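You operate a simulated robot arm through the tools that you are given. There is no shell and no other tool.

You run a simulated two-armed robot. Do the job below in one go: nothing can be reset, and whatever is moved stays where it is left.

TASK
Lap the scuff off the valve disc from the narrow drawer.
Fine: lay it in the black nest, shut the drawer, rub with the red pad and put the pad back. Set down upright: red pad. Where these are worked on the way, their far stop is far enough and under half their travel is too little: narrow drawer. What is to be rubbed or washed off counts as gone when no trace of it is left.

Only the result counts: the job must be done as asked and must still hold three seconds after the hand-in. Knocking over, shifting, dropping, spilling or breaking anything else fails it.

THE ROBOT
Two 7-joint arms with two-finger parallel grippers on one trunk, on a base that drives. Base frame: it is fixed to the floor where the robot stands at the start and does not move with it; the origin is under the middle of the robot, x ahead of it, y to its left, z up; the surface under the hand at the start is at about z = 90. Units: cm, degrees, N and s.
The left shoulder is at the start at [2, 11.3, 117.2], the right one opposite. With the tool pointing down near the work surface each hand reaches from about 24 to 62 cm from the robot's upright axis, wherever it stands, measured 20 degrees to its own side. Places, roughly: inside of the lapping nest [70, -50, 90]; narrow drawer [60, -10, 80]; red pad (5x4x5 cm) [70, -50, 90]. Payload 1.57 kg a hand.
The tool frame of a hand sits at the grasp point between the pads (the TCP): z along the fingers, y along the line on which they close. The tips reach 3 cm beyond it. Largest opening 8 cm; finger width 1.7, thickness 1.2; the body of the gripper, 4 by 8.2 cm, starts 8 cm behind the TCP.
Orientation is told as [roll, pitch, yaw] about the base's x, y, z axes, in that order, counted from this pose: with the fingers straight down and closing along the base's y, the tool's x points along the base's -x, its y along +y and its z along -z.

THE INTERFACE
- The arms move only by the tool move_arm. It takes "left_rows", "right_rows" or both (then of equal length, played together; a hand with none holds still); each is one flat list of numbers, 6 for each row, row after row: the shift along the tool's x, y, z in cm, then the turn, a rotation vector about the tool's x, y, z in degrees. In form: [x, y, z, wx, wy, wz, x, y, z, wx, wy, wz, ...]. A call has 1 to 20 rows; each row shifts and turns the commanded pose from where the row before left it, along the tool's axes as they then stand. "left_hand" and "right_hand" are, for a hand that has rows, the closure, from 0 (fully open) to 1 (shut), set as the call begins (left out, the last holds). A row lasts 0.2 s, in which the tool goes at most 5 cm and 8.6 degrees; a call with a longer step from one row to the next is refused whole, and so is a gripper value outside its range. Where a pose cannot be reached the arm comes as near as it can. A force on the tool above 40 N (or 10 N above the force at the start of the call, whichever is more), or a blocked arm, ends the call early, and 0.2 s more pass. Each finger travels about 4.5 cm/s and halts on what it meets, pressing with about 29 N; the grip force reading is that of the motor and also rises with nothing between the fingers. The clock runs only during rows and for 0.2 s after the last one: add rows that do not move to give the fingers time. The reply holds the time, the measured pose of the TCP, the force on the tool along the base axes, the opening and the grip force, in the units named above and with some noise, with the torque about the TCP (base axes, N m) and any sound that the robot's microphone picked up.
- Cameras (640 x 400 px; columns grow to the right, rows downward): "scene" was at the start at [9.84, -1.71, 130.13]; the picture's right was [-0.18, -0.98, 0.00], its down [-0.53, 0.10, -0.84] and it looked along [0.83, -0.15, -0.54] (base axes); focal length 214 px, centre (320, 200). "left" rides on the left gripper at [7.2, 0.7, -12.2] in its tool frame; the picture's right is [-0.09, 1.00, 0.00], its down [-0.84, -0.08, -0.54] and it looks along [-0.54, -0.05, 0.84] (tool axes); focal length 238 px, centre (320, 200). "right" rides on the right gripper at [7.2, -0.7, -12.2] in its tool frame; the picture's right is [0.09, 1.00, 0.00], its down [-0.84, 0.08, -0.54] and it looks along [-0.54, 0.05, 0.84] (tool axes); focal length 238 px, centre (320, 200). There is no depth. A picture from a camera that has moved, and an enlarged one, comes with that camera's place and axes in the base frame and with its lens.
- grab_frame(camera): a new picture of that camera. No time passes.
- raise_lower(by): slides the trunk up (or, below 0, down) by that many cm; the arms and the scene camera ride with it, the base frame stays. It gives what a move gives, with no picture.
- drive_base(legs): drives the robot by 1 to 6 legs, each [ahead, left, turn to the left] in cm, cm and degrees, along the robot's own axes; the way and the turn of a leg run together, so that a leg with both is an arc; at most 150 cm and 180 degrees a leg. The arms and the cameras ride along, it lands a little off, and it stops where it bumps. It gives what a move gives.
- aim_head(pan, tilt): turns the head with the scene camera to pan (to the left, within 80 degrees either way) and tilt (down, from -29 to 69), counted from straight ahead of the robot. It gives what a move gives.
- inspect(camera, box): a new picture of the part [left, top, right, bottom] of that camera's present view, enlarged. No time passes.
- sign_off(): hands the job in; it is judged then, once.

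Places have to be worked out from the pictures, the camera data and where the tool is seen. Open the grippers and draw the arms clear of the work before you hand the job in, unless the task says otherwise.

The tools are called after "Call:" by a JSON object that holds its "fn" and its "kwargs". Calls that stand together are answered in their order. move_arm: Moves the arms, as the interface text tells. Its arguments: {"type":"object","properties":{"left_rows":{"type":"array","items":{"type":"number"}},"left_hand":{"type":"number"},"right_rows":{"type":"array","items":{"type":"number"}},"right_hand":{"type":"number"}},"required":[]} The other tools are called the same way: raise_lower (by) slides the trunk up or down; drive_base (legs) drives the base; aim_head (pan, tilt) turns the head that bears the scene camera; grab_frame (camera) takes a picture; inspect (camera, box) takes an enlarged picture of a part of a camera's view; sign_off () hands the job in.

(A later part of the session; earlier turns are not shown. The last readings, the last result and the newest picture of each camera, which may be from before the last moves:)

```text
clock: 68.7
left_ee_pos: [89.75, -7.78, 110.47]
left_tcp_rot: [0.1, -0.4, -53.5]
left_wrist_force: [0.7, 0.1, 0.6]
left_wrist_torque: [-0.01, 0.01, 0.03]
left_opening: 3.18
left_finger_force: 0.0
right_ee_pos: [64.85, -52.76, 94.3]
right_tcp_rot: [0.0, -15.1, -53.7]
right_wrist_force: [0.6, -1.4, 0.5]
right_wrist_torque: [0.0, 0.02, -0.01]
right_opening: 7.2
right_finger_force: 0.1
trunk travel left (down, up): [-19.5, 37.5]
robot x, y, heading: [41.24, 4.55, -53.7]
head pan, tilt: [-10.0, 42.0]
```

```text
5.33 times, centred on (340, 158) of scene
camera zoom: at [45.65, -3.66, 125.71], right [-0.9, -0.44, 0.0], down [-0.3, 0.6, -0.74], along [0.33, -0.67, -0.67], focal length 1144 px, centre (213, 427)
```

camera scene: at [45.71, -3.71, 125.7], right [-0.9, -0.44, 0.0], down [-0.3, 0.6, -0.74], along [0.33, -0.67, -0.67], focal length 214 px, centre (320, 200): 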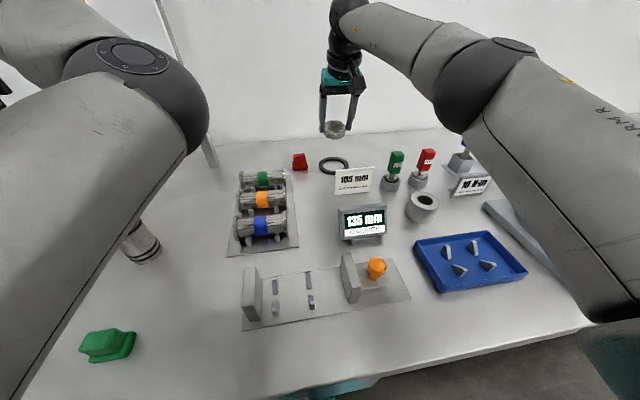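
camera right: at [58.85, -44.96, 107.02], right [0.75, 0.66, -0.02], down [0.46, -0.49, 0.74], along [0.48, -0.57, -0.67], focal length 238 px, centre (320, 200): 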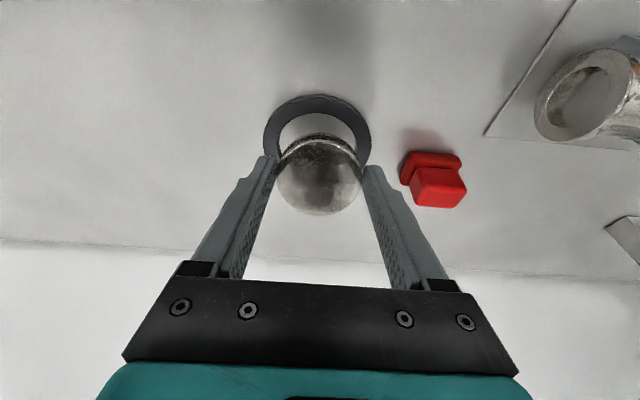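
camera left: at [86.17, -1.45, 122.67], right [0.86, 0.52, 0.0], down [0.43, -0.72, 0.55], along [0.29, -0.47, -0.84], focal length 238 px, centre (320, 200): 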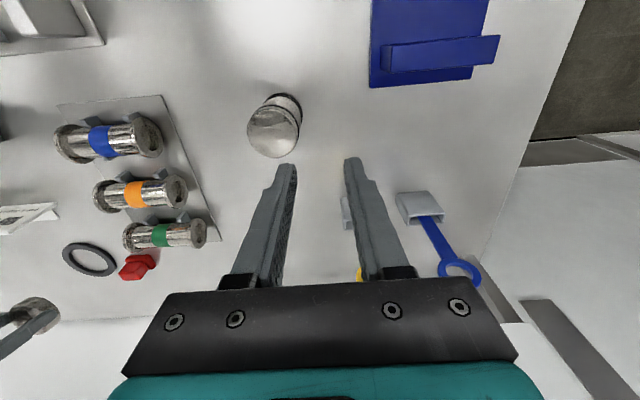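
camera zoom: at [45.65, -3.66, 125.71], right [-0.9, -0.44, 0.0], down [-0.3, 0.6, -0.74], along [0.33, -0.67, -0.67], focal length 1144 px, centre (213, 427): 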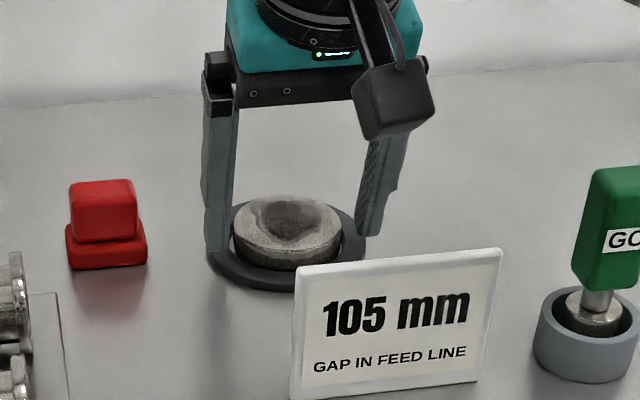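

The disc dropped into the ring. I back the hand off upward and look from clearer angles.

Call:
{"fn": "move_arm", "kwargs": {"right_rows": [0, 0, -1.5, 0, 0, 0, 0, 0, -2, 0, 0, 0, 0, 0, -2, 0, 0, 0, 0, 0, -2, 0, 0, 0, 0, 0, -2, 0, 0, 0], "right_hand": 0}}

Call:
{"fn": "grab_frame", "kwargs": {"camera": "right"}}

Call:
{"fn": "inspect", "kwargs": {"camera": "right", "box": [240, 50, 400, 150]}}

Call:
{"fn": "inspect", "kwargs": {"camera": "scene", "box": [290, 140, 370, 190]}}

Call:
{"fn": "inspect", "kwargs": {"camera": "left", "box": [40, 220, 160, 295]}}

```text
clock: 69.9
left_ee_pos: [89.91, -7.68, 110.57]
left_tcp_rot: [0.2, -0.4, -53.5]
left_wrist_force: [-0.5, 0.2, -0.2]
left_wrist_torque: [-0.03, -0.01, -0.02]
left_opening: 3.19
left_finger_force: 0.1
right_ee_pos: [63.52, -50.76, 103.5]
right_tcp_rot: [0.0, -15.0, -53.7]
right_wrist_force: [0.1, 0.2, 0.0]
right_wrist_torque: [-0.01, -0.02, 0.02]
right_opening: 7.99
right_finger_force: 0.0
trunk travel left (down, up): [-19.5, 37.5]
robot x, y, heading: [41.47, 4.88, -53.8]
head pan, tilt: [-10.0, 42.0]
```

```text
taken
camera right: at [57.09, -42.99, 113.46], right [0.75, 0.66, -0.02], down [0.46, -0.49, 0.74], along [0.48, -0.57, -0.67], focal length 238 px, centre (320, 200)
```

right: 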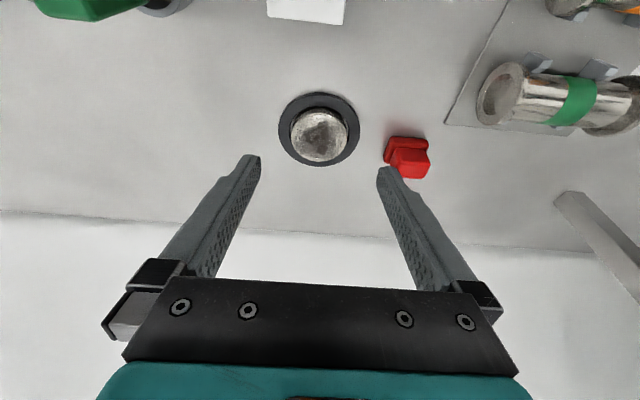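

```text
4.00 times, centred on (320, 100) of right
camera zoom: at [57.09, -42.99, 113.46], right [0.75, 0.66, -0.02], down [0.46, -0.49, 0.74], along [0.48, -0.57, -0.67], focal length 953 px, centre (320, 600)
```

zoom: 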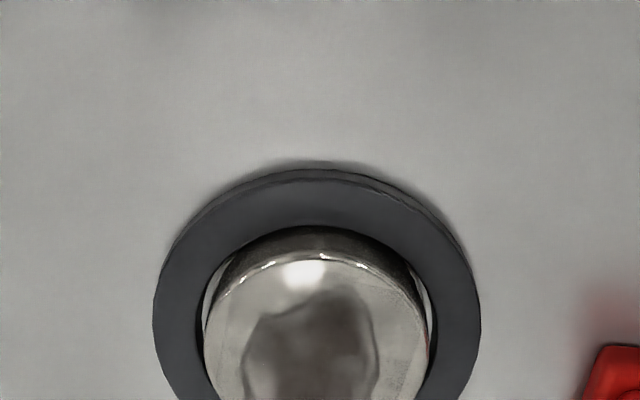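

```text
8.00 times, centred on (330, 165) of scene
camera zoom: at [45.64, -3.65, 125.71], right [-0.9, -0.44, 0.0], down [-0.3, 0.6, -0.74], along [0.33, -0.67, -0.67], focal length 1716 px, centre (240, 480)
```

zoom: 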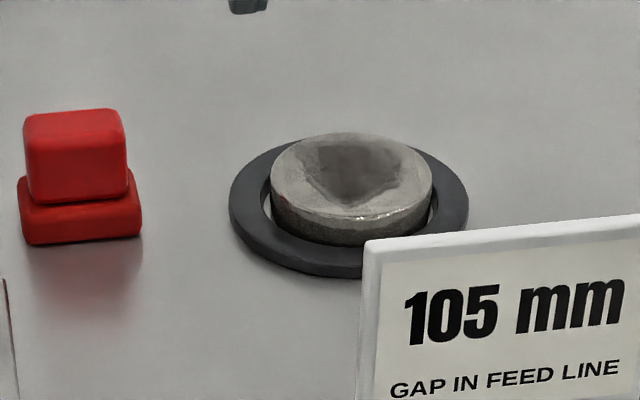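

```text
5.33 times, centred on (100, 258) of left
camera zoom: at [86.1, -1.4, 122.7], right [0.86, 0.52, 0.0], down [0.43, -0.72, 0.55], along [0.29, -0.47, -0.84], focal length 1271 px, centre (1493, -107)
```

zoom: 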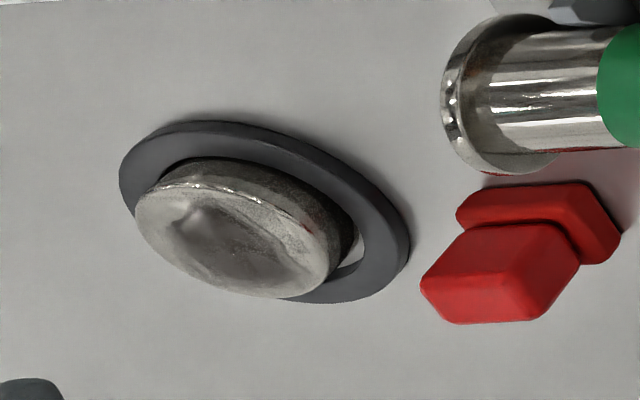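

The disc sits flat inside the ring, scuff up. Next the red pad: I zoom on it to judge its position and orientation.

Call:
{"fn": "inspect", "kwargs": {"camera": "right", "box": [350, 115, 470, 190]}}

Call:
{"fn": "inspect", "kwargs": {"camera": "scene", "box": [270, 140, 334, 180]}}

```text
5.33 times, centred on (410, 152) of right
camera zoom: at [57.09, -42.99, 113.46], right [0.75, 0.66, -0.02], down [0.46, -0.49, 0.74], along [0.48, -0.57, -0.67], focal length 1271 px, centre (-160, 453)
```

zoom: 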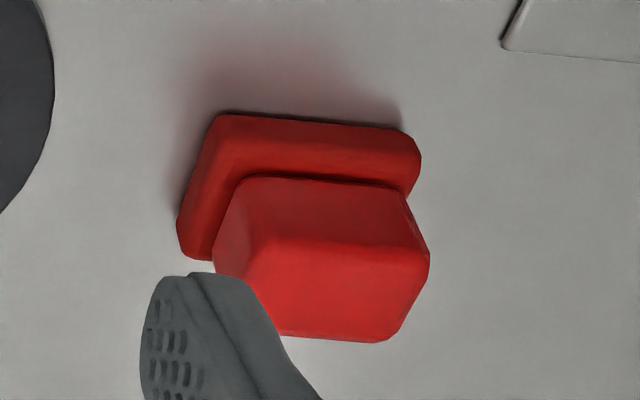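

```text
10.00 times, centred on (302, 160) of scene
camera zoom: at [45.64, -3.65, 125.71], right [-0.9, -0.44, 0.0], down [-0.3, 0.6, -0.74], along [0.33, -0.67, -0.67], focal length 2145 px, centre (500, 600)
```

zoom: 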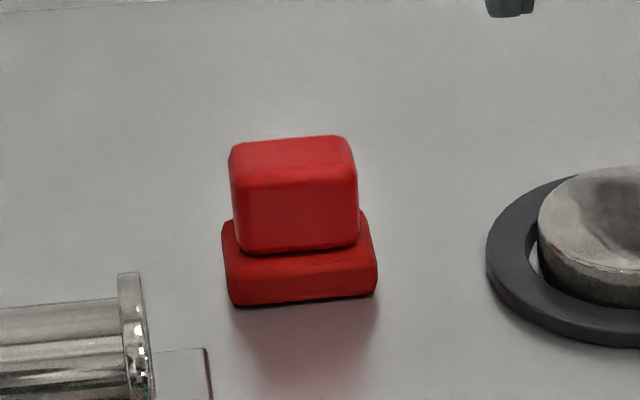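

Pad: base near edge at n≈83.1, aligned with the bench, centre about n=84.9, e=31.1; narrower upper block to grip. I tilt the hand to 20° and move above the pad.

Call:
{"fn": "move_arm", "kwargs": {"right_rows": [0, 0, 0, 0, -5, 0, -1.195, 2.49, 1.1, 0, 0, 0, -1.195, 2.49, 1.1, 0, 0, 0, -1.195, 2.49, 1.1, 0, 0, 0, -1.195, 2.49, 1.1, 0, 0, 0, 0, 0, 0, 0, 0, 0], "right_hand": 0.1}}

Call:
{"fn": "grab_frame", "kwargs": {"camera": "right"}}

Call:
{"fn": "inspect", "kwargs": {"camera": "scene", "box": [240, 110, 360, 185]}}

Call:
{"fn": "inspect", "kwargs": {"camera": "left", "box": [40, 200, 200, 300]}}

```text
clock: 71.3
left_ee_pos: [89.79, -7.7, 110.52]
left_tcp_rot: [0.2, -0.4, -53.7]
left_wrist_force: [0.0, 0.0, 0.5]
left_wrist_torque: [0.01, 0.0, -0.01]
left_opening: 3.2
left_finger_force: 0.1
right_ee_pos: [74.8, -49.53, 100.77]
right_tcp_rot: [0.0, -20.0, -53.7]
right_wrist_force: [-0.6, -0.1, -0.1]
right_wrist_torque: [-0.03, 0.0, -0.02]
right_opening: 7.19
right_finger_force: 0.0
right hand out of reach, approached as far as the arm can: row 5
trunk travel left (down, up): [-19.5, 37.5]
robot x, y, heading: [41.1, 4.77, -53.6]
head pan, tilt: [-10.0, 42.0]
```

```text
taken
camera right: at [67.79, -40.94, 109.82], right [0.75, 0.66, -0.03], down [0.42, -0.44, 0.8], along [0.51, -0.61, -0.6], focal length 238 px, centre (320, 200)
```

right: 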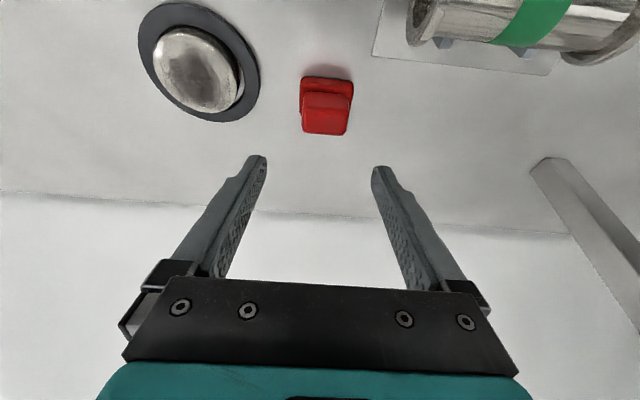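

```text
5.33 times, centred on (300, 148) of scene
camera zoom: at [45.65, -3.67, 125.71], right [-0.9, -0.44, 0.0], down [-0.3, 0.6, -0.74], along [0.33, -0.67, -0.67], focal length 1144 px, centre (427, 480)
```

zoom: 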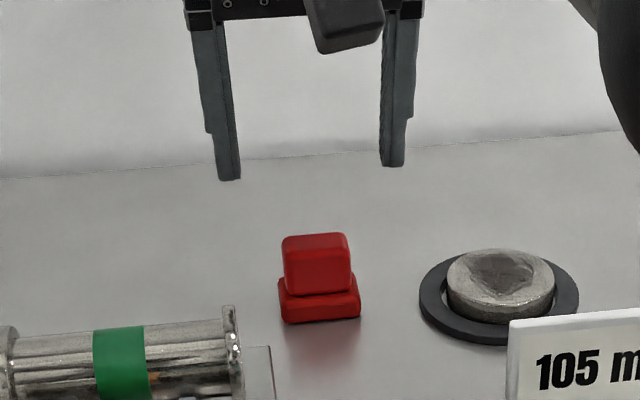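

```text
4.00 times, centred on (120, 250) of left
camera zoom: at [86.11, -1.42, 122.7], right [0.86, 0.52, 0.0], down [0.43, -0.72, 0.55], along [0.29, -0.47, -0.84], focal length 953 px, centre (1120, 0)
```

zoom: 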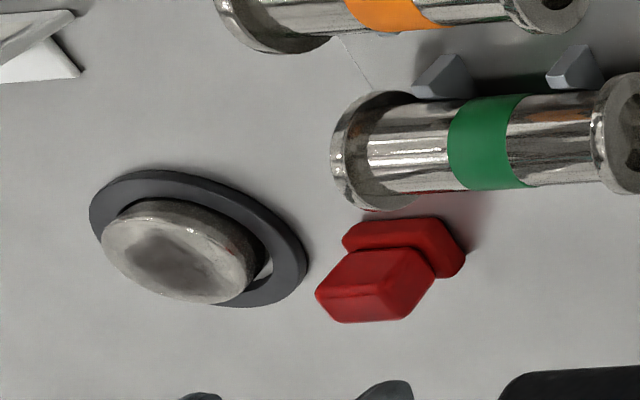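

I zoom the wrist view to get the lateral and depth offset of the pad relative to the fingers.

Call:
{"fn": "inspect", "kwargs": {"camera": "right", "box": [240, 60, 400, 160]}}

```text
4.00 times, centred on (320, 110) of right
camera zoom: at [67.79, -40.94, 109.82], right [0.75, 0.66, -0.03], down [0.42, -0.44, 0.8], along [0.51, -0.61, -0.6], focal length 953 px, centre (320, 560)
```

zoom: 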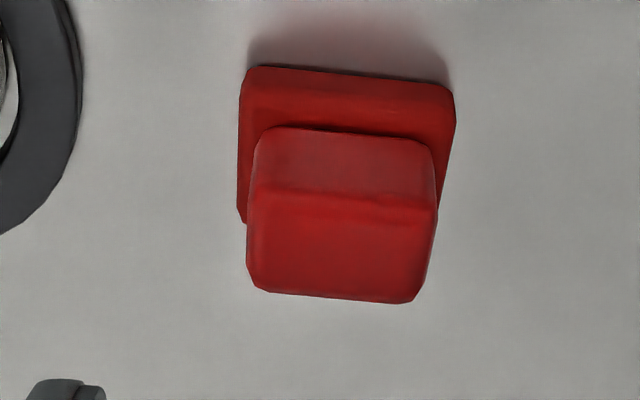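

Pad block top is at z≈94.2, plate top ≈91.5, centre ≈ n 84.2, e 31.25. I descend so the fingers straddle the upper block, tips just above the base plate.

Call:
{"fn": "move_arm", "kwargs": {"right_rows": [0.66, 0.07, 1.3, 0, 0, 0, 0.66, 0.07, 1.3, 0, 0, 0, 0.66, 0.07, 1.3, 0, 0, 0, 0.66, 0.07, 1.3, 0, 0, 0, 0, 0, 0, 0, 0, 0]}}

Call:
{"fn": "inspect", "kwargs": {"camera": "right", "box": [220, 80, 420, 205]}}

Call:
{"fn": "inspect", "kwargs": {"camera": "scene", "box": [240, 110, 360, 185]}}

Call:
{"fn": "inspect", "kwargs": {"camera": "left", "box": [40, 200, 200, 300]}}

```text
clock: 72.5
left_ee_pos: [89.85, -7.77, 110.48]
left_tcp_rot: [0.2, -0.3, -53.5]
left_wrist_force: [0.5, 0.0, 0.4]
left_wrist_torque: [-0.03, 0.0, 0.01]
left_opening: 3.21
left_finger_force: 0.1
right_ee_pos: [74.56, -48.87, 94.82]
right_tcp_rot: [0.0, -20.0, -53.6]
right_wrist_force: [-0.1, -0.3, 1.1]
right_wrist_torque: [-0.01, 0.02, 0.01]
right_opening: 7.18
right_finger_force: 0.1
trunk travel left (down, up): [-19.5, 37.5]
robot x, y, heading: [41.33, 4.94, -53.9]
head pan, tilt: [-10.0, 42.0]
```

```text
3.20 times, centred on (320, 142) of right
camera zoom: at [67.64, -40.19, 103.99], right [0.75, 0.66, -0.03], down [0.42, -0.44, 0.8], along [0.51, -0.61, -0.61], focal length 763 px, centre (320, 384)
```

zoom: 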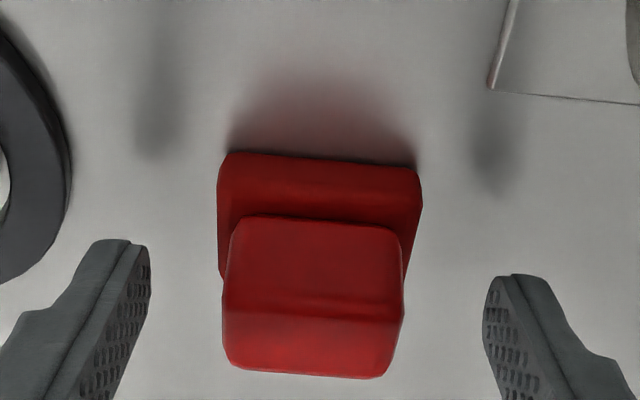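

```text
5.33 times, centred on (300, 148) of scene
camera zoom: at [45.65, -3.66, 125.71], right [-0.9, -0.44, 0.0], down [-0.3, 0.6, -0.74], along [0.33, -0.67, -0.67], focal length 1144 px, centre (427, 480)
```

zoom: 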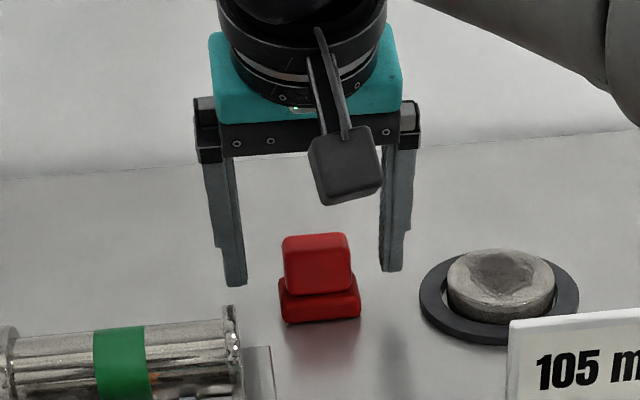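

```text
4.00 times, centred on (120, 250) of left
camera zoom: at [86.11, -1.41, 122.7], right [0.86, 0.52, 0.0], down [0.43, -0.72, 0.55], along [0.29, -0.47, -0.84], focal length 953 px, centre (1120, 0)
```

zoom: 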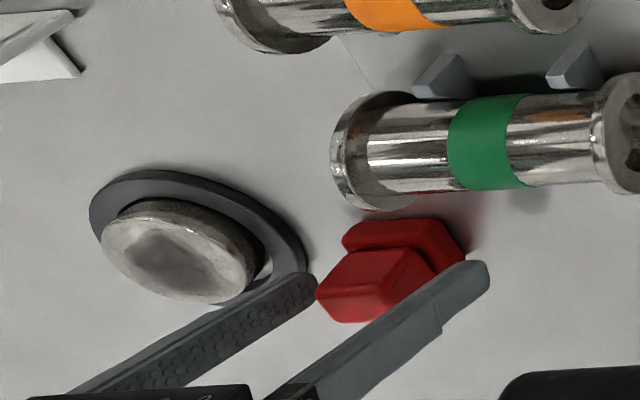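

Fingers straddle the upper block, centred. I close the right hand on it.

Call:
{"fn": "move_arm", "kwargs": {"right_rows": [0, 0, 0, 0, 0, 0, 0, 0, 0, 0, 0, 0, 0, 0, 0, 0, 0, 0, 0, 0, 0, 0, 0, 0, 0, 0, 0, 0, 0, 0], "right_hand": 1}}

Call:
{"fn": "inspect", "kwargs": {"camera": "right", "box": [220, 80, 420, 205]}}

Call:
{"fn": "inspect", "kwargs": {"camera": "scene", "box": [240, 110, 360, 185]}}

```text
clock: 73.7
left_ee_pos: [89.8, -7.79, 110.48]
left_tcp_rot: [0.2, -0.3, -53.6]
left_wrist_force: [0.1, -1.7, 0.3]
left_wrist_torque: [0.05, -0.02, 0.02]
left_opening: 3.18
left_finger_force: 0.0
right_ee_pos: [74.65, -48.68, 94.94]
right_tcp_rot: [0.0, -19.9, -53.8]
right_wrist_force: [-0.5, 0.5, -0.6]
right_wrist_torque: [0.0, -0.02, -0.01]
right_opening: 3.5
right_finger_force: 29.0
trunk travel left (down, up): [-19.5, 37.5]
robot x, y, heading: [41.11, 4.67, -53.6]
head pan, tilt: [-10.0, 42.0]
```

```text
3.20 times, centred on (320, 142) of right
camera zoom: at [67.64, -40.2, 104.02], right [0.75, 0.66, -0.03], down [0.42, -0.44, 0.8], along [0.51, -0.61, -0.61], focal length 763 px, centre (320, 384)
```

zoom: 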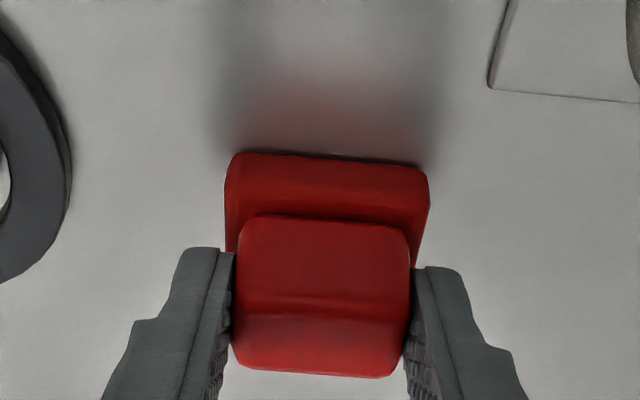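

```text
5.33 times, centred on (300, 148) of scene
camera zoom: at [45.65, -3.67, 125.71], right [-0.9, -0.44, 0.0], down [-0.3, 0.6, -0.74], along [0.33, -0.67, -0.67], focal length 1144 px, centre (427, 480)
```

zoom: 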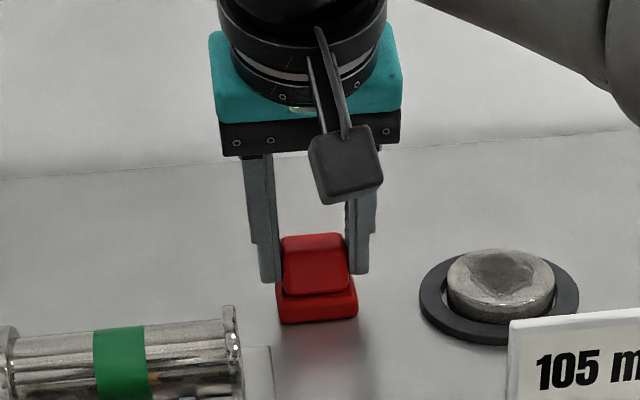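

The pad is gripped (3.5 cm wide block). I remember its home (TCP n≈83.5, e≈31.25, z≈94.9), lift it 5 cm and carry it over the disc.

Call:
{"fn": "move_arm", "kwargs": {"right_rows": [-0.34, 0, -0.94, 0, 0, 0, -0.68, 0, -1.88, 0, 0, 0, -0.68, 0, -1.88, 0, 0, 0, 0.42, -2.51, -0.155, 0, 0, 0, 0.42, -2.51, -0.155, 0, 0, 0, 0.42, -2.51, -0.155, 0, 0, 0, 0.42, -2.51, -0.155, 0, 0, 0, 0, 0, 0, 0, 0, 0]}}

Call:
{"fn": "grab_frame", "kwargs": {"camera": "right"}}

Call:
{"fn": "inspect", "kwargs": {"camera": "scene", "box": [260, 110, 380, 185]}}

Call:
{"fn": "inspect", "kwargs": {"camera": "left", "box": [0, 200, 160, 300]}}

```text
clock: 75.5
left_ee_pos: [89.91, -7.75, 110.53]
left_tcp_rot: [0.1, -0.4, -53.6]
left_wrist_force: [0.2, -0.4, 1.0]
left_wrist_torque: [0.01, 0.01, 0.0]
left_opening: 3.19
left_finger_force: 0.0
right_ee_pos: [65.32, -53.15, 99.91]
right_tcp_rot: [0.0, -20.0, -53.8]
right_wrist_force: [0.4, 1.2, -0.4]
right_wrist_torque: [-0.03, 0.02, 0.0]
right_opening: 3.48
right_finger_force: 29.6
trunk travel left (down, up): [-19.5, 37.5]
robot x, y, heading: [40.87, 5.21, -53.7]
head pan, tilt: [-10.0, 42.0]
```

```text
taken
camera right: at [58.44, -44.74, 109.05], right [0.75, 0.66, -0.03], down [0.42, -0.44, 0.8], along [0.51, -0.61, -0.61], focal length 238 px, centre (320, 200)
```

right: 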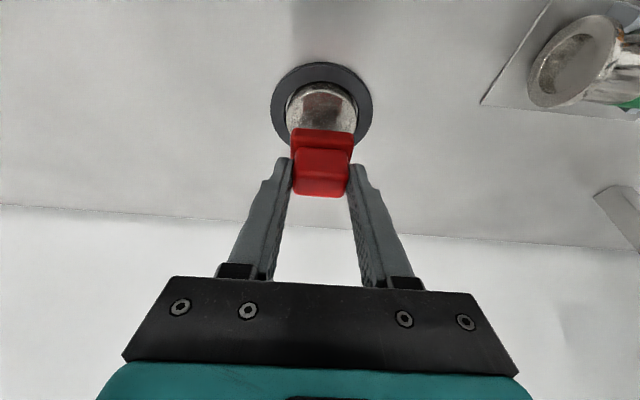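

```text
5.33 times, centred on (320, 148) of scene
camera zoom: at [45.66, -3.66, 125.71], right [-0.9, -0.44, 0.0], down [-0.3, 0.6, -0.74], along [0.33, -0.67, -0.67], focal length 1144 px, centre (320, 480)
```

zoom: 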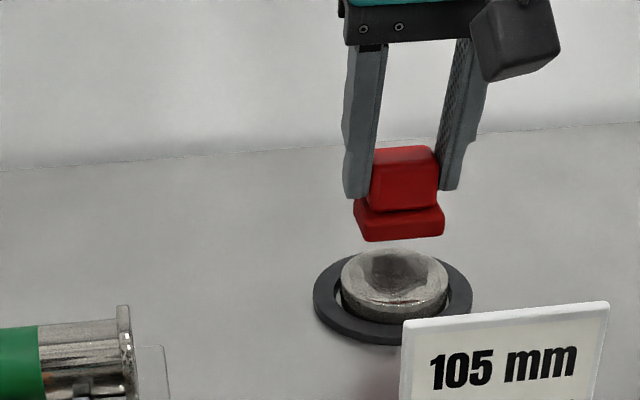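

```text
4.00 times, centred on (80, 250) of left
camera zoom: at [86.12, -1.41, 122.69], right [0.86, 0.52, 0.0], down [0.43, -0.72, 0.55], along [0.29, -0.47, -0.84], focal length 953 px, centre (1280, 0)
```

zoom: 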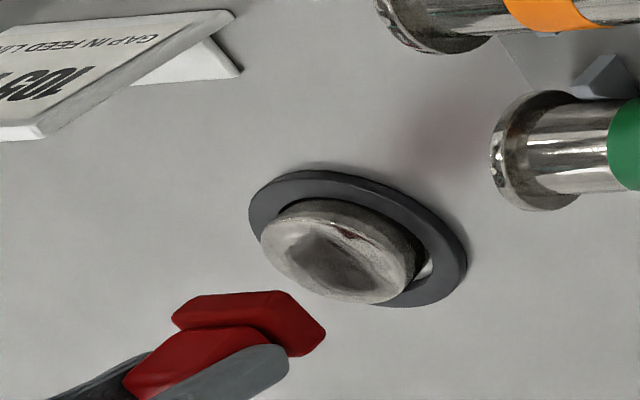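

The pad hangs upright above the disc. I lower toward contact (expected TCP z ≈ 96.5).

Call:
{"fn": "move_arm", "kwargs": {"right_rows": [0.36, 0, 1.0, 0, 0, 0, 0.36, 0, 1.0, 0, 0, 0, 0.36, 0, 1.0, 0, 0, 0, 0.07, 0, 0.19, 0, 0, 0, 0, 0, 0, 0, 0, 0]}}

Call:
{"fn": "inspect", "kwargs": {"camera": "scene", "box": [260, 110, 380, 185]}}

```text
clock: 76.7
left_ee_pos: [89.68, -7.67, 110.57]
left_tcp_rot: [0.2, -0.4, -53.6]
left_wrist_force: [-0.5, 0.0, 0.0]
left_wrist_torque: [-0.01, 0.0, -0.03]
left_opening: 3.18
left_finger_force: 0.1
right_ee_pos: [65.38, -53.26, 96.74]
right_tcp_rot: [0.0, -20.1, -53.7]
right_wrist_force: [-0.3, 0.5, 5.8]
right_wrist_torque: [-0.05, 0.13, -0.03]
right_opening: 3.49
right_finger_force: 29.1
trunk travel left (down, up): [-19.5, 37.5]
robot x, y, heading: [41.15, 4.66, -53.7]
head pan, tilt: [-10.0, 42.0]
```

```text
5.33 times, centred on (320, 148) of scene
camera zoom: at [45.63, -3.62, 125.72], right [-0.9, -0.44, 0.0], down [-0.3, 0.6, -0.74], along [0.33, -0.67, -0.67], focal length 1144 px, centre (320, 480)
```

zoom: 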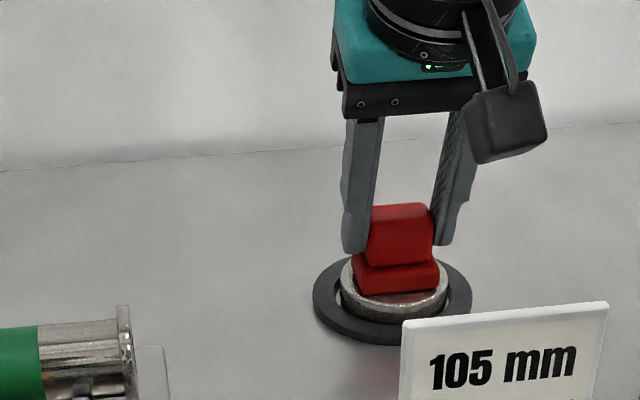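

Contact with about 6 N. I rub with strokes across and along the disc.

Call:
{"fn": "move_arm", "kwargs": {"right_rows": [0, 0.6, 0, 0, 0, 0, 0, 0.6, 0, 0, 0, 0, 0, -0.6, 0, 0, 0, 0, 0, -0.6, 0, 0, 0, 0, 0, -0.6, 0, 0, 0, 0, 0, -0.6, 0, 0, 0, 0, 0, 0.6, 0, 0, 0, 0, 0, 0.6, 0, 0, 0, 0, -0.56, 0, 0.205, 0, 0, 0, -0.56, 0, 0.205, 0, 0, 0, 0.56, 0, -0.205, 0, 0, 0, 0.56, 0, -0.205, 0, 0, 0, 0.56, 0, -0.205, 0, 0, 0, 0.56, 0, -0.205, 0, 0, 0, -0.56, 0, 0.205, 0, 0, 0, -0.56, 0, 0.205, 0, 0, 0]}}

Call:
{"fn": "inspect", "kwargs": {"camera": "scene", "box": [260, 110, 380, 185]}}

Call:
{"fn": "inspect", "kwargs": {"camera": "right", "box": [220, 80, 420, 205]}}

```text
clock: 80.1
left_ee_pos: [89.72, -7.55, 110.56]
left_tcp_rot: [0.1, -0.4, -53.7]
left_wrist_force: [0.1, 0.1, -0.3]
left_wrist_torque: [0.0, 0.02, 0.04]
left_opening: 3.19
left_finger_force: 0.0
right_ee_pos: [65.33, -53.09, 96.72]
right_tcp_rot: [-0.1, -20.0, -53.7]
right_wrist_force: [-3.2, 3.4, 12.6]
right_wrist_torque: [0.03, -0.01, 0.01]
right_opening: 3.51
right_finger_force: 28.8
trunk travel left (down, up): [-19.5, 37.5]
robot x, y, heading: [41.29, 4.56, -53.8]
head pan, tilt: [-10.0, 42.0]
```

```text
5.33 times, centred on (320, 148) of scene
camera zoom: at [45.56, -3.5, 125.73], right [-0.9, -0.44, 0.0], down [-0.3, 0.6, -0.74], along [0.33, -0.67, -0.67], focal length 1144 px, centre (320, 480)
```

zoom: 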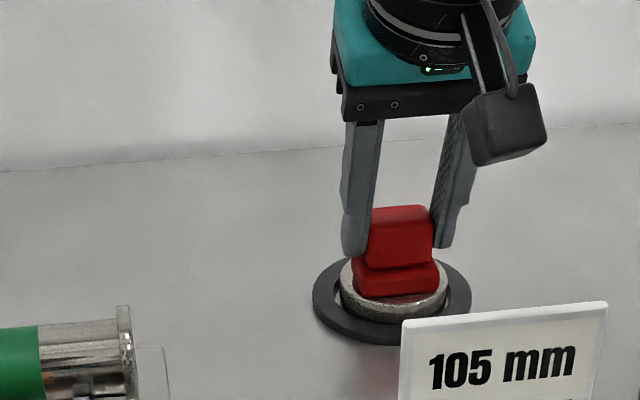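

```text
3.20 times, centred on (320, 142) of right
camera zoom: at [58.38, -44.56, 105.78], right [0.75, 0.66, -0.03], down [0.42, -0.44, 0.8], along [0.51, -0.61, -0.6], focal length 763 px, centre (320, 384)
```

zoom: 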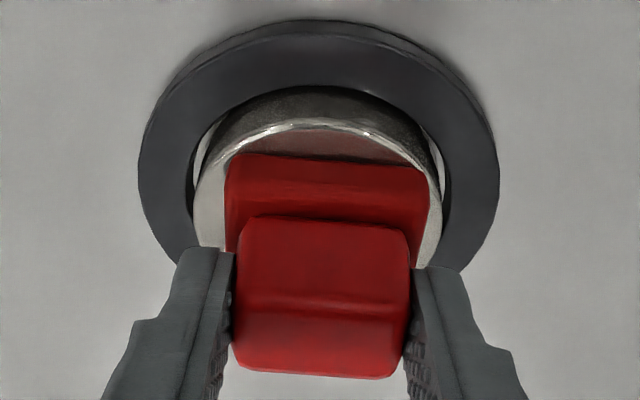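

Rubbing works at ~12 N with the ring staying put. I go on with offset strokes to cover the whole face.

Call:
{"fn": "move_arm", "kwargs": {"right_rows": [-0.42, 0, 0.154, 0, 0, 0, -0.42, 0, 0.154, 0, 0, 0, 0, 0.6, 0, 0, 0, 0, 0, 0.6, 0, 0, 0, 0, 0, -0.6, 0, 0, 0, 0, 0, -0.6, 0, 0, 0, 0, 0, -0.6, 0, 0, 0, 0, 0, -0.6, 0, 0, 0, 0, 0, 0.6, 0, 0, 0, 0, 0, 0.6, 0, 0, 0, 0, 0.56, 0, -0.205, 0, 0, 0, 0.56, 0, -0.205, 0, 0, 0, 0.56, 0, -0.205, 0, 0, 0, 0, 0.6, 0, 0, 0, 0, 0, 0.6, 0, 0, 0, 0, 0, -0.6, 0, 0, 0, 0, 0, -0.6, 0, 0, 0, 0, 0, -0.6, 0, 0, 0, 0, 0, -0.6, 0, 0, 0, 0, 0, 0.6, 0, 0, 0, 0]}}

Call:
{"fn": "move_arm", "kwargs": {"right_rows": [-0.42, 0.6, 0.154, 0, 0, 0, -0.42, 0.6, 0.154, 0, 0, 0, -0.42, 0.3, 0.154, 0, 0, 0, -0.42, -0.6, 0.154, 0, 0, 0, 0, -0.6, 0, 0, 0, 0, 0.42, -0.6, -0.154, 0, 0, 0, 0.56, -0.3, -0.205, 0, 0, 0, 0.42, 0.3, -0.154, 0, 0, 0, 0.42, 0.6, -0.154, 0, 0, 0, -0.28, 0.6, 0.1, 0, 0, 0, -0.42, 0.6, 0.154, 0, 0, 0, -0.42, -0.6, 0.154, 0, 0, 0, -0.28, -0.6, 0.1, 0, 0, 0, 0.28, -0.6, -0.1, 0, 0, 0, 0.42, -0.3, -0.154, 0, 0, 0, 0.28, 0.3, -0.1, 0, 0, 0, -0.14, 0.3, 0.05, 0, 0, 0]}}

Call:
{"fn": "inspect", "kwargs": {"camera": "scene", "box": [260, 110, 380, 185]}}

```text
clock: 84.3
left_ee_pos: [89.68, -7.81, 110.55]
left_tcp_rot: [0.2, -0.4, -53.6]
left_wrist_force: [0.2, 0.7, 0.4]
left_wrist_torque: [0.02, 0.05, -0.03]
left_opening: 3.2
left_finger_force: 0.1
right_ee_pos: [64.21, -53.01, 96.63]
right_tcp_rot: [-0.1, -20.1, -53.9]
right_wrist_force: [-3.3, -1.9, 10.7]
right_wrist_torque: [-0.18, 0.06, -0.04]
right_opening: 3.48
right_finger_force: 28.8
trunk travel left (down, up): [-19.5, 37.5]
robot x, y, heading: [41.41, 4.73, -53.9]
head pan, tilt: [-10.0, 42.0]
```

```text
clock: 87.9
left_ee_pos: [89.84, -7.69, 110.52]
left_tcp_rot: [0.2, -0.4, -53.6]
left_wrist_force: [-0.3, 1.3, 0.0]
left_wrist_torque: [0.0, 0.02, -0.01]
left_opening: 3.2
left_finger_force: 0.0
right_ee_pos: [64.49, -53.25, 96.7]
right_tcp_rot: [-0.1, -19.9, -53.9]
right_wrist_force: [-2.9, -0.2, 7.5]
right_wrist_torque: [-0.07, 0.12, -0.03]
right_opening: 3.48
right_finger_force: 29.4
trunk travel left (down, up): [-19.5, 37.5]
robot x, y, heading: [41.39, 5.06, -53.6]
head pan, tilt: [-10.0, 42.0]
```

```text
5.33 times, centred on (320, 148) of scene
camera zoom: at [45.59, -3.6, 125.72], right [-0.9, -0.44, 0.0], down [-0.3, 0.6, -0.74], along [0.33, -0.67, -0.67], focal length 1144 px, centre (320, 480)
```

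zoom: 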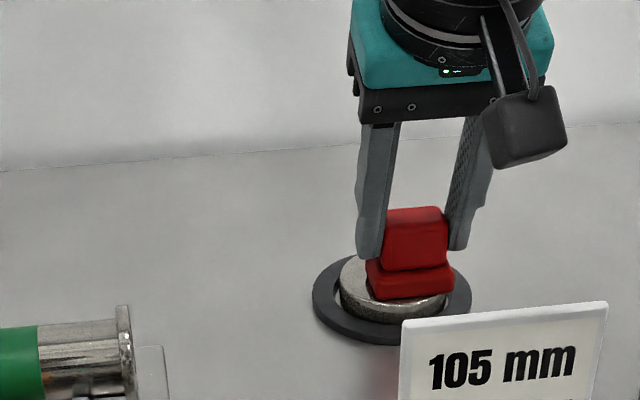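

Now I lift the pad and look at the disc for any remaining trace.

Call:
{"fn": "move_arm", "kwargs": {"right_rows": [-0.34, 0.35, -0.94, 0, 0, 0, -0.68, 0.35, -1.88, 0, 0, 0, -0.68, 0, -1.88, 0, 0, 0, -0.68, 0, -1.88, 0, 0, 0]}}

Call:
{"fn": "inspect", "kwargs": {"camera": "scene", "box": [300, 145, 364, 185]}}

Call:
{"fn": "inspect", "kwargs": {"camera": "right", "box": [260, 40, 388, 120]}}

Call:
{"fn": "inspect", "kwargs": {"camera": "left", "box": [40, 230, 136, 290]}}

```text
clock: 88.9
left_ee_pos: [89.9, -7.69, 110.47]
left_tcp_rot: [0.2, -0.3, -53.6]
left_wrist_force: [0.4, 0.9, 0.0]
left_wrist_torque: [0.01, 0.0, 0.01]
left_opening: 3.2
left_finger_force: 0.1
right_ee_pos: [65.21, -52.76, 103.75]
right_tcp_rot: [0.0, -20.1, -53.7]
right_wrist_force: [0.3, -0.4, -0.7]
right_wrist_torque: [0.02, 0.0, 0.01]
right_opening: 3.5
right_finger_force: 29.3
trunk travel left (down, up): [-19.5, 37.5]
robot x, y, heading: [41.29, 4.77, -53.5]
head pan, tilt: [-10.0, 42.0]
```

```text
10.00 times, centred on (332, 165) of scene
camera zoom: at [45.65, -3.65, 125.71], right [-0.9, -0.44, 0.0], down [-0.3, 0.6, -0.74], along [0.33, -0.67, -0.67], focal length 2145 px, centre (200, 550)
```

zoom: 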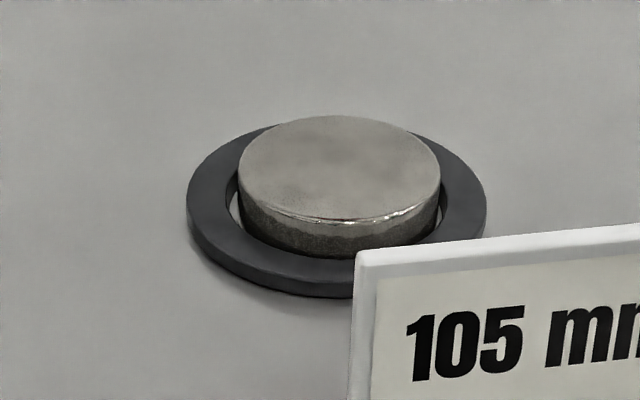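

```text
5.00 times, centred on (324, 80) of right
camera zoom: at [58.32, -44.26, 112.72], right [0.75, 0.66, -0.03], down [0.42, -0.44, 0.8], along [0.51, -0.61, -0.61], focal length 1192 px, centre (300, 800)
```

zoom: 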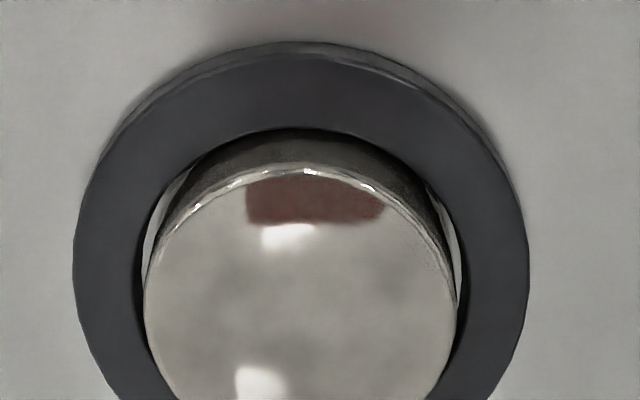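

```text
6.67 times, centred on (88, 260) of left
camera zoom: at [86.11, -1.4, 122.7], right [0.86, 0.52, 0.0], down [0.43, -0.72, 0.55], along [0.29, -0.47, -0.84], focal length 1589 px, centre (1867, -200)
```

zoom: 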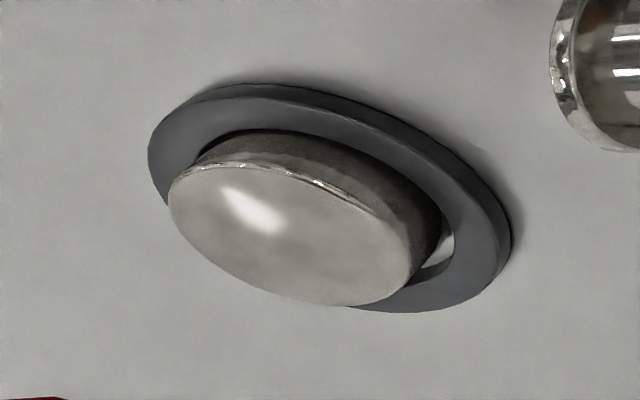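

The dark patch with its outline is gone, but there is faint mottling that could be a residue (the red bar is only the pad's reflection). I rub another thorough round to be sure.

Call:
{"fn": "move_arm", "kwargs": {"right_rows": [0.414, -0.02, 1.372, 0, 0, 0, 0.414, -0.02, 1.372, 0, 0, 0, 0.414, -0.02, 1.372, 0, 0, 0, 0.414, -0.02, 1.372, 0, 0, 0, 0.414, -0.02, 1.372, 0, 0, 0, 0.034, 0, 0.094, 0, 0, 0]}}

Call:
{"fn": "move_arm", "kwargs": {"right_rows": [-0.56, 0, 0.205, 0, 0, 0, -0.56, 0, 0.205, 0, 0, 0, 0, 0.6, 0, 0, 0, 0, 0, 0.6, 0, 0, 0, 0, 0, -0.6, 0, 0, 0, 0, 0, -0.6, 0, 0, 0, 0, 0, -0.6, 0, 0, 0, 0, 0, -0.6, 0, 0, 0, 0, 0.56, 0, -0.205, 0, 0, 0, 0, 0.6, 0, 0, 0, 0, 0, 0.6, 0, 0, 0, 0, 0, 0.6, 0, 0, 0, 0, 0, 0.6, 0, 0, 0, 0, 0.56, 0, -0.205, 0, 0, 0, 0, -0.6, 0, 0, 0, 0, 0, -0.6, 0, 0, 0, 0, 0, -0.6, 0, 0, 0, 0, 0, -0.6, 0, 0, 0, 0, 0.56, 0, -0.205, 0, 0, 0, 0, 0.6, 0, 0, 0, 0]}}

Call:
{"fn": "move_arm", "kwargs": {"right_rows": [0, 0.6, 0, 0, 0, 0, 0, 0.6, 0, 0, 0, 0, 0, 0.6, 0, 0, 0, 0, 0.56, 0, -0.205, 0, 0, 0, 0, -0.6, 0, 0, 0, 0, 0, -0.6, 0, 0, 0, 0, 0, -0.6, 0, 0, 0, 0, 0, -0.6, 0, 0, 0, 0, -0.56, 0, 0.205, 0, 0, 0, -0.56, 0, 0.205, 0, 0, 0, -0.56, 0, 0.205, 0, 0, 0, -0.56, 0, 0.205, 0, 0, 0, 0, 0.6, 0, 0, 0, 0, 0.56, 0, -0.205, 0, 0, 0, 0.56, 0, -0.205, 0, 0, 0, 0.56, 0, -0.205, 0, 0, 0, 0.56, 0, -0.205, 0, 0, 0, 0, 0.6, 0, 0, 0, 0, -0.56, 0, 0.205, 0, 0, 0, -0.56, 0, 0.205, 0, 0, 0]}}

Call:
{"fn": "move_arm", "kwargs": {"right_rows": [-0.56, 0, 0.205, 0, 0, 0, -0.56, 0, 0.205, 0, 0, 0, 0, 0.6, 0, 0, 0, 0, 0.56, 0, -0.205, 0, 0, 0, 0.56, 0, -0.205, 0, 0, 0, 0.56, 0, -0.205, 0, 0, 0, 0.56, 0, -0.205, 0, 0, 0, 0, 0.6, 0, 0, 0, 0, -0.56, 0, 0.205, 0, 0, 0, -0.56, 0, 0.205, 0, 0, 0, -0.56, 0, 0.205, 0, 0, 0, -0.56, 0, 0.205, 0, 0, 0, 0.56, -0.6, -0.205, 0, 0, 0, 0.56, -0.6, -0.205, 0, 0, 0]}}

Call:
{"fn": "inspect", "kwargs": {"camera": "scene", "box": [260, 110, 380, 185]}}

```text
clock: 90.3
left_ee_pos: [89.84, -7.63, 110.58]
left_tcp_rot: [0.2, -0.6, -53.7]
left_wrist_force: [0.0, 0.2, 0.0]
left_wrist_torque: [0.01, 0.02, 0.01]
left_opening: 3.19
left_finger_force: 0.0
right_ee_pos: [65.35, -53.16, 96.62]
right_tcp_rot: [0.0, -20.3, -53.8]
right_wrist_force: [-0.8, 0.7, 11.4]
right_wrist_torque: [-0.01, 0.13, 0.0]
right_opening: 3.48
right_finger_force: 29.1
trunk travel left (down, up): [-19.5, 37.5]
robot x, y, heading: [41.25, 4.94, -53.7]
head pan, tilt: [-10.0, 42.0]
```

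```text
clock: 94.5
left_ee_pos: [89.74, -7.73, 110.55]
left_tcp_rot: [0.2, -0.4, -53.7]
left_wrist_force: [0.6, -0.5, -0.9]
left_wrist_torque: [0.02, 0.03, 0.0]
left_opening: 3.2
left_finger_force: 0.1
right_ee_pos: [64.12, -53.2, 96.66]
right_tcp_rot: [-0.3, -20.1, -54.0]
right_wrist_force: [-5.5, -5.1, 19.9]
right_wrist_torque: [-0.19, 0.05, -0.05]
right_opening: 3.48
right_finger_force: 29.0
trunk travel left (down, up): [-19.5, 37.5]
robot x, y, heading: [41.18, 4.39, -53.8]
head pan, tilt: [-10.0, 42.0]
```

```text
clock: 98.7
left_ee_pos: [89.63, -7.59, 110.71]
left_tcp_rot: [0.2, -0.5, -53.6]
left_wrist_force: [-0.2, -0.3, -1.0]
left_wrist_torque: [0.03, -0.01, -0.01]
left_opening: 3.18
left_finger_force: 0.1
right_ee_pos: [65.29, -52.91, 96.48]
right_tcp_rot: [0.1, -20.0, -53.7]
right_wrist_force: [-2.1, 5.2, 15.4]
right_wrist_torque: [0.08, 0.01, 0.02]
right_opening: 3.49
right_finger_force: 28.8
trunk travel left (down, up): [-19.5, 37.5]
robot x, y, heading: [40.95, 4.99, -53.7]
head pan, tilt: [-10.0, 42.0]
```

```text
clock: 101.7
left_ee_pos: [89.77, -7.59, 110.57]
left_tcp_rot: [0.2, -0.4, -53.6]
left_wrist_force: [-0.2, 0.6, 0.2]
left_wrist_torque: [-0.02, -0.03, 0.0]
left_opening: 3.21
left_finger_force: 0.1
right_ee_pos: [65.33, -53.19, 96.69]
right_tcp_rot: [0.0, -20.2, -53.7]
right_wrist_force: [4.7, -1.7, 15.9]
right_wrist_torque: [-0.03, -0.35, 0.01]
right_opening: 3.48
right_finger_force: 29.0
trunk travel left (down, up): [-19.5, 37.5]
robot x, y, heading: [40.96, 4.91, -54.0]
head pan, tilt: [-10.0, 42.0]
```

```text
5.33 times, centred on (320, 148) of scene
camera zoom: at [45.65, -3.56, 125.72], right [-0.9, -0.44, 0.0], down [-0.3, 0.6, -0.74], along [0.33, -0.67, -0.67], focal length 1144 px, centre (320, 480)
```

zoom: 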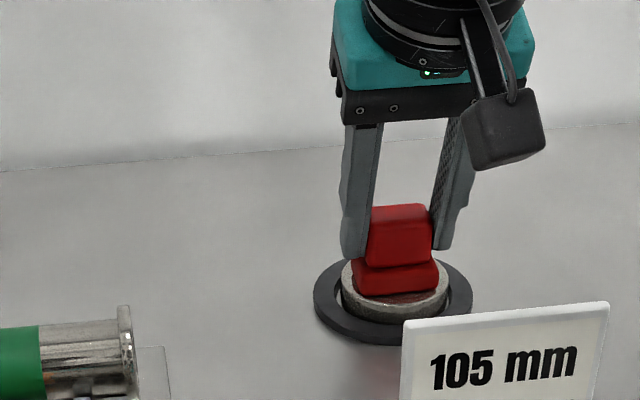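

Another full round done at 11–20 N. I lift the pad again and compare the disc surface.

Call:
{"fn": "move_arm", "kwargs": {"right_rows": [-0.34, 0, -0.94, 0, 0, 0, -0.68, 0, -1.88, 0, 0, 0, -0.68, 0, -1.88, 0, 0, 0, -0.68, 0, -1.88, 0, 0, 0]}}

Call:
{"fn": "inspect", "kwargs": {"camera": "scene", "box": [300, 145, 364, 185]}}

Call:
{"fn": "inspect", "kwargs": {"camera": "right", "box": [260, 40, 388, 120]}}

Call:
{"fn": "inspect", "kwargs": {"camera": "left", "box": [40, 230, 136, 290]}}

```text
clock: 102.7
left_ee_pos: [89.85, -7.75, 110.43]
left_tcp_rot: [0.2, -0.4, -53.6]
left_wrist_force: [-0.1, 0.2, 0.5]
left_wrist_torque: [0.0, -0.02, 0.02]
left_opening: 3.19
left_finger_force: 0.1
right_ee_pos: [65.37, -53.33, 103.37]
right_tcp_rot: [-0.1, -19.9, -53.6]
right_wrist_force: [0.2, 0.2, -0.7]
right_wrist_torque: [0.01, 0.03, 0.0]
right_opening: 3.49
right_finger_force: 28.8
trunk travel left (down, up): [-19.5, 37.5]
robot x, y, heading: [41.6, 4.75, -53.9]
head pan, tilt: [-10.0, 42.0]
```

```text
10.00 times, centred on (332, 165) of scene
camera zoom: at [45.65, -3.66, 125.71], right [-0.9, -0.44, 0.0], down [-0.3, 0.6, -0.74], along [0.33, -0.67, -0.67], focal length 2145 px, centre (200, 550)
```

zoom: 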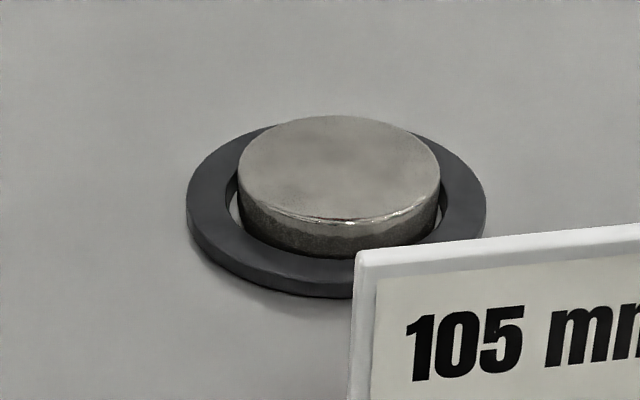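

```text
5.00 times, centred on (324, 80) of right
camera zoom: at [58.42, -44.73, 112.5], right [0.75, 0.66, -0.03], down [0.42, -0.44, 0.79], along [0.51, -0.61, -0.61], focal length 1192 px, centre (300, 800)
```

zoom: 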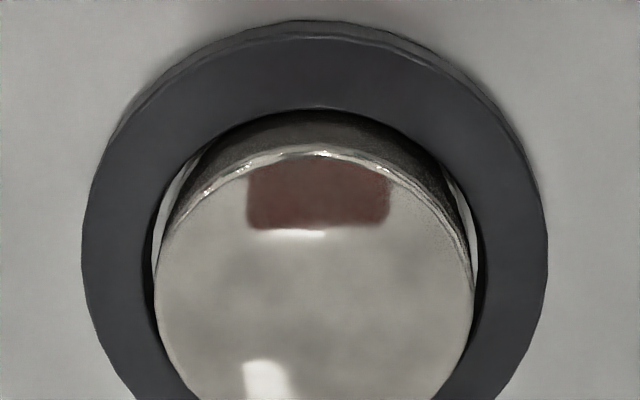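

```text
6.67 times, centred on (88, 260) of left
camera zoom: at [86.11, -1.4, 122.7], right [0.86, 0.52, 0.0], down [0.43, -0.72, 0.55], along [0.29, -0.47, -0.84], focal length 1589 px, centre (1867, -200)
```

zoom: 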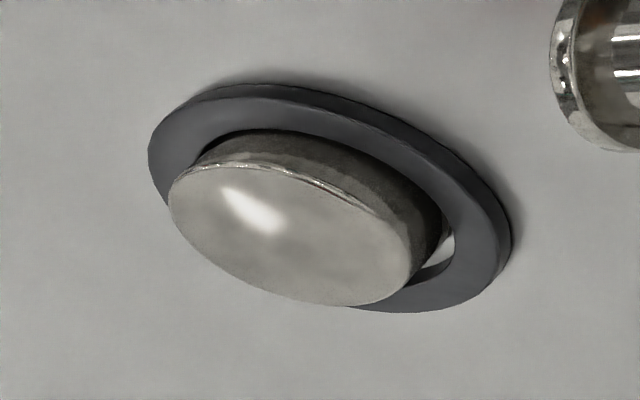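

The surface now looks identical to the previous check in all three views, so the remaining mottling is just the metal; the scuff is gone. I carry the pad back over its home spot and lower to ~1 cm above the table.

Call:
{"fn": "move_arm", "kwargs": {"right_rows": [-0.338, 2.014, 0.123, 0, 0, 0, -0.338, 2.014, 0.123, 0, 0, 0, -0.338, 2.014, 0.123, 0, 0, 0, -0.338, 2.014, 0.123, 0, 0, 0, -0.338, 2.014, 0.123, 0, 0, 0, 0.504, 0, 1.386, 0, 0, 0, 0.504, 0, 1.386, 0, 0, 0, 0.504, 0, 1.386, 0, 0, 0, 0.504, 0, 1.386, 0, 0, 0, 0.504, 0, 1.386, 0, 0, 0, 0, 0, 0, 0, 0, 0]}}

Call:
{"fn": "inspect", "kwargs": {"camera": "scene", "box": [240, 110, 360, 185]}}

Call:
{"fn": "inspect", "kwargs": {"camera": "left", "box": [40, 200, 200, 300]}}

```text
clock: 105.1
left_ee_pos: [89.95, -7.81, 110.5]
left_tcp_rot: [0.2, -0.5, -53.6]
left_wrist_force: [0.0, 0.1, -1.0]
left_wrist_torque: [-0.02, 0.01, -0.02]
left_opening: 3.21
left_finger_force: 0.1
right_ee_pos: [74.52, -48.66, 96.03]
right_tcp_rot: [0.0, -20.1, -53.7]
right_wrist_force: [0.5, 0.1, -0.9]
right_wrist_torque: [-0.01, 0.0, -0.01]
right_opening: 3.49
right_finger_force: 28.6
trunk travel left (down, up): [-19.5, 37.5]
robot x, y, heading: [41.54, 4.47, -53.6]
head pan, tilt: [-10.0, 42.0]
```

```text
5.33 times, centred on (300, 148) of scene
camera zoom: at [45.65, -3.67, 125.71], right [-0.9, -0.44, 0.0], down [-0.3, 0.6, -0.74], along [0.33, -0.67, -0.67], focal length 1144 px, centre (427, 480)
```

zoom: 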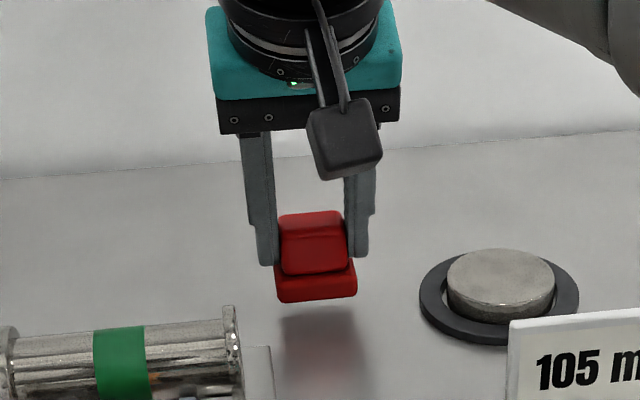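

```text
4.00 times, centred on (120, 250) of left
camera zoom: at [86.11, -1.41, 122.7], right [0.86, 0.52, 0.0], down [0.43, -0.72, 0.55], along [0.29, -0.47, -0.84], focal length 953 px, centre (1120, 0)
```

zoom: 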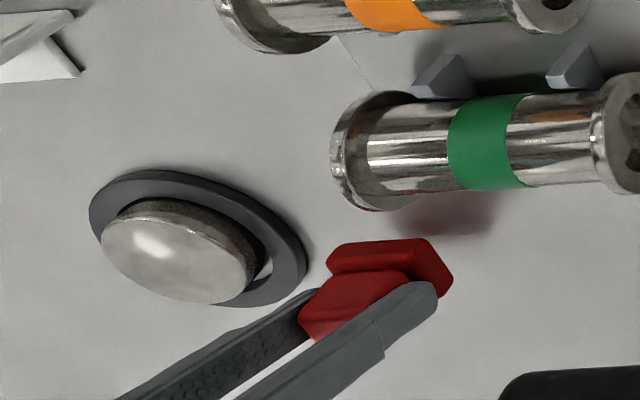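

Pad is above its home spot. I lower the last centimetre gently until it touches.

Call:
{"fn": "move_arm", "kwargs": {"right_rows": [0.094, 0.05, 0.26, 0, 0, 0, 0.094, 0, 0.26, 0, 0, 0, 0.094, 0, 0.26, 0, 0, 0, 0.094, 0, 0.26, 0, 0, 0, 0, 0, 0, 0, 0, 0]}}

Call:
{"fn": "inspect", "kwargs": {"camera": "scene", "box": [240, 110, 360, 185]}}

```text
clock: 106.3
left_ee_pos: [89.9, -7.82, 110.48]
left_tcp_rot: [0.3, -0.5, -53.6]
left_wrist_force: [0.4, 1.1, 0.0]
left_wrist_torque: [0.01, 0.03, 0.01]
left_opening: 3.2
left_finger_force: 0.0
right_ee_pos: [74.59, -48.79, 94.76]
right_tcp_rot: [0.0, -20.0, -53.6]
right_wrist_force: [-0.7, -1.1, 0.3]
right_wrist_torque: [-0.01, -0.01, -0.02]
right_opening: 3.5
right_finger_force: 29.3
trunk travel left (down, up): [-19.5, 37.5]
robot x, y, heading: [40.84, 4.21, -53.8]
head pan, tilt: [-10.0, 42.0]
```

```text
5.33 times, centred on (300, 148) of scene
camera zoom: at [45.65, -3.67, 125.71], right [-0.9, -0.44, 0.0], down [-0.3, 0.6, -0.74], along [0.33, -0.67, -0.67], focal length 1144 px, centre (427, 480)
```

zoom: 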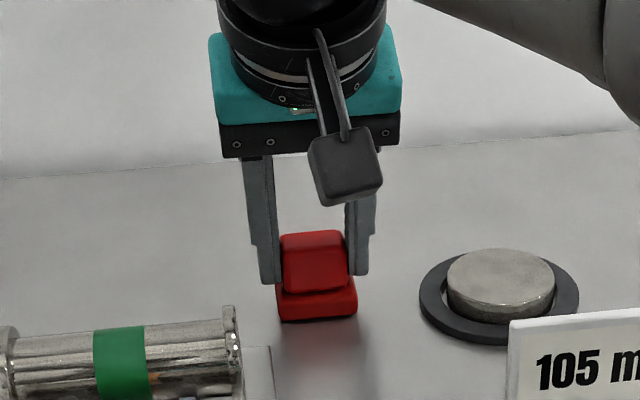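

Almost touching (no reaction yet). I lower in 0.1 cm steps until a light contact shows.

Call:
{"fn": "move_arm", "kwargs": {"right_rows": [0.034, 0, 0.094, 0, 0, 0, 0.034, 0, 0.094, 0, 0, 0, 0, 0, 0, 0, 0, 0]}}

```text
clock: 107.1
left_ee_pos: [89.82, -7.69, 110.51]
left_tcp_rot: [0.2, -0.4, -53.8]
left_wrist_force: [-0.7, 0.4, 0.7]
left_wrist_torque: [-0.04, 0.02, -0.01]
left_opening: 3.18
left_finger_force: 0.1
right_ee_pos: [74.72, -48.68, 94.74]
right_tcp_rot: [0.0, -19.9, -53.7]
right_wrist_force: [-1.2, -0.4, 2.2]
right_wrist_torque: [0.0, -0.03, -0.04]
right_opening: 3.47
right_finger_force: 28.8
trunk travel left (down, up): [-19.5, 37.5]
robot x, y, heading: [40.97, 4.75, -53.8]
head pan, tilt: [-10.0, 42.0]
```

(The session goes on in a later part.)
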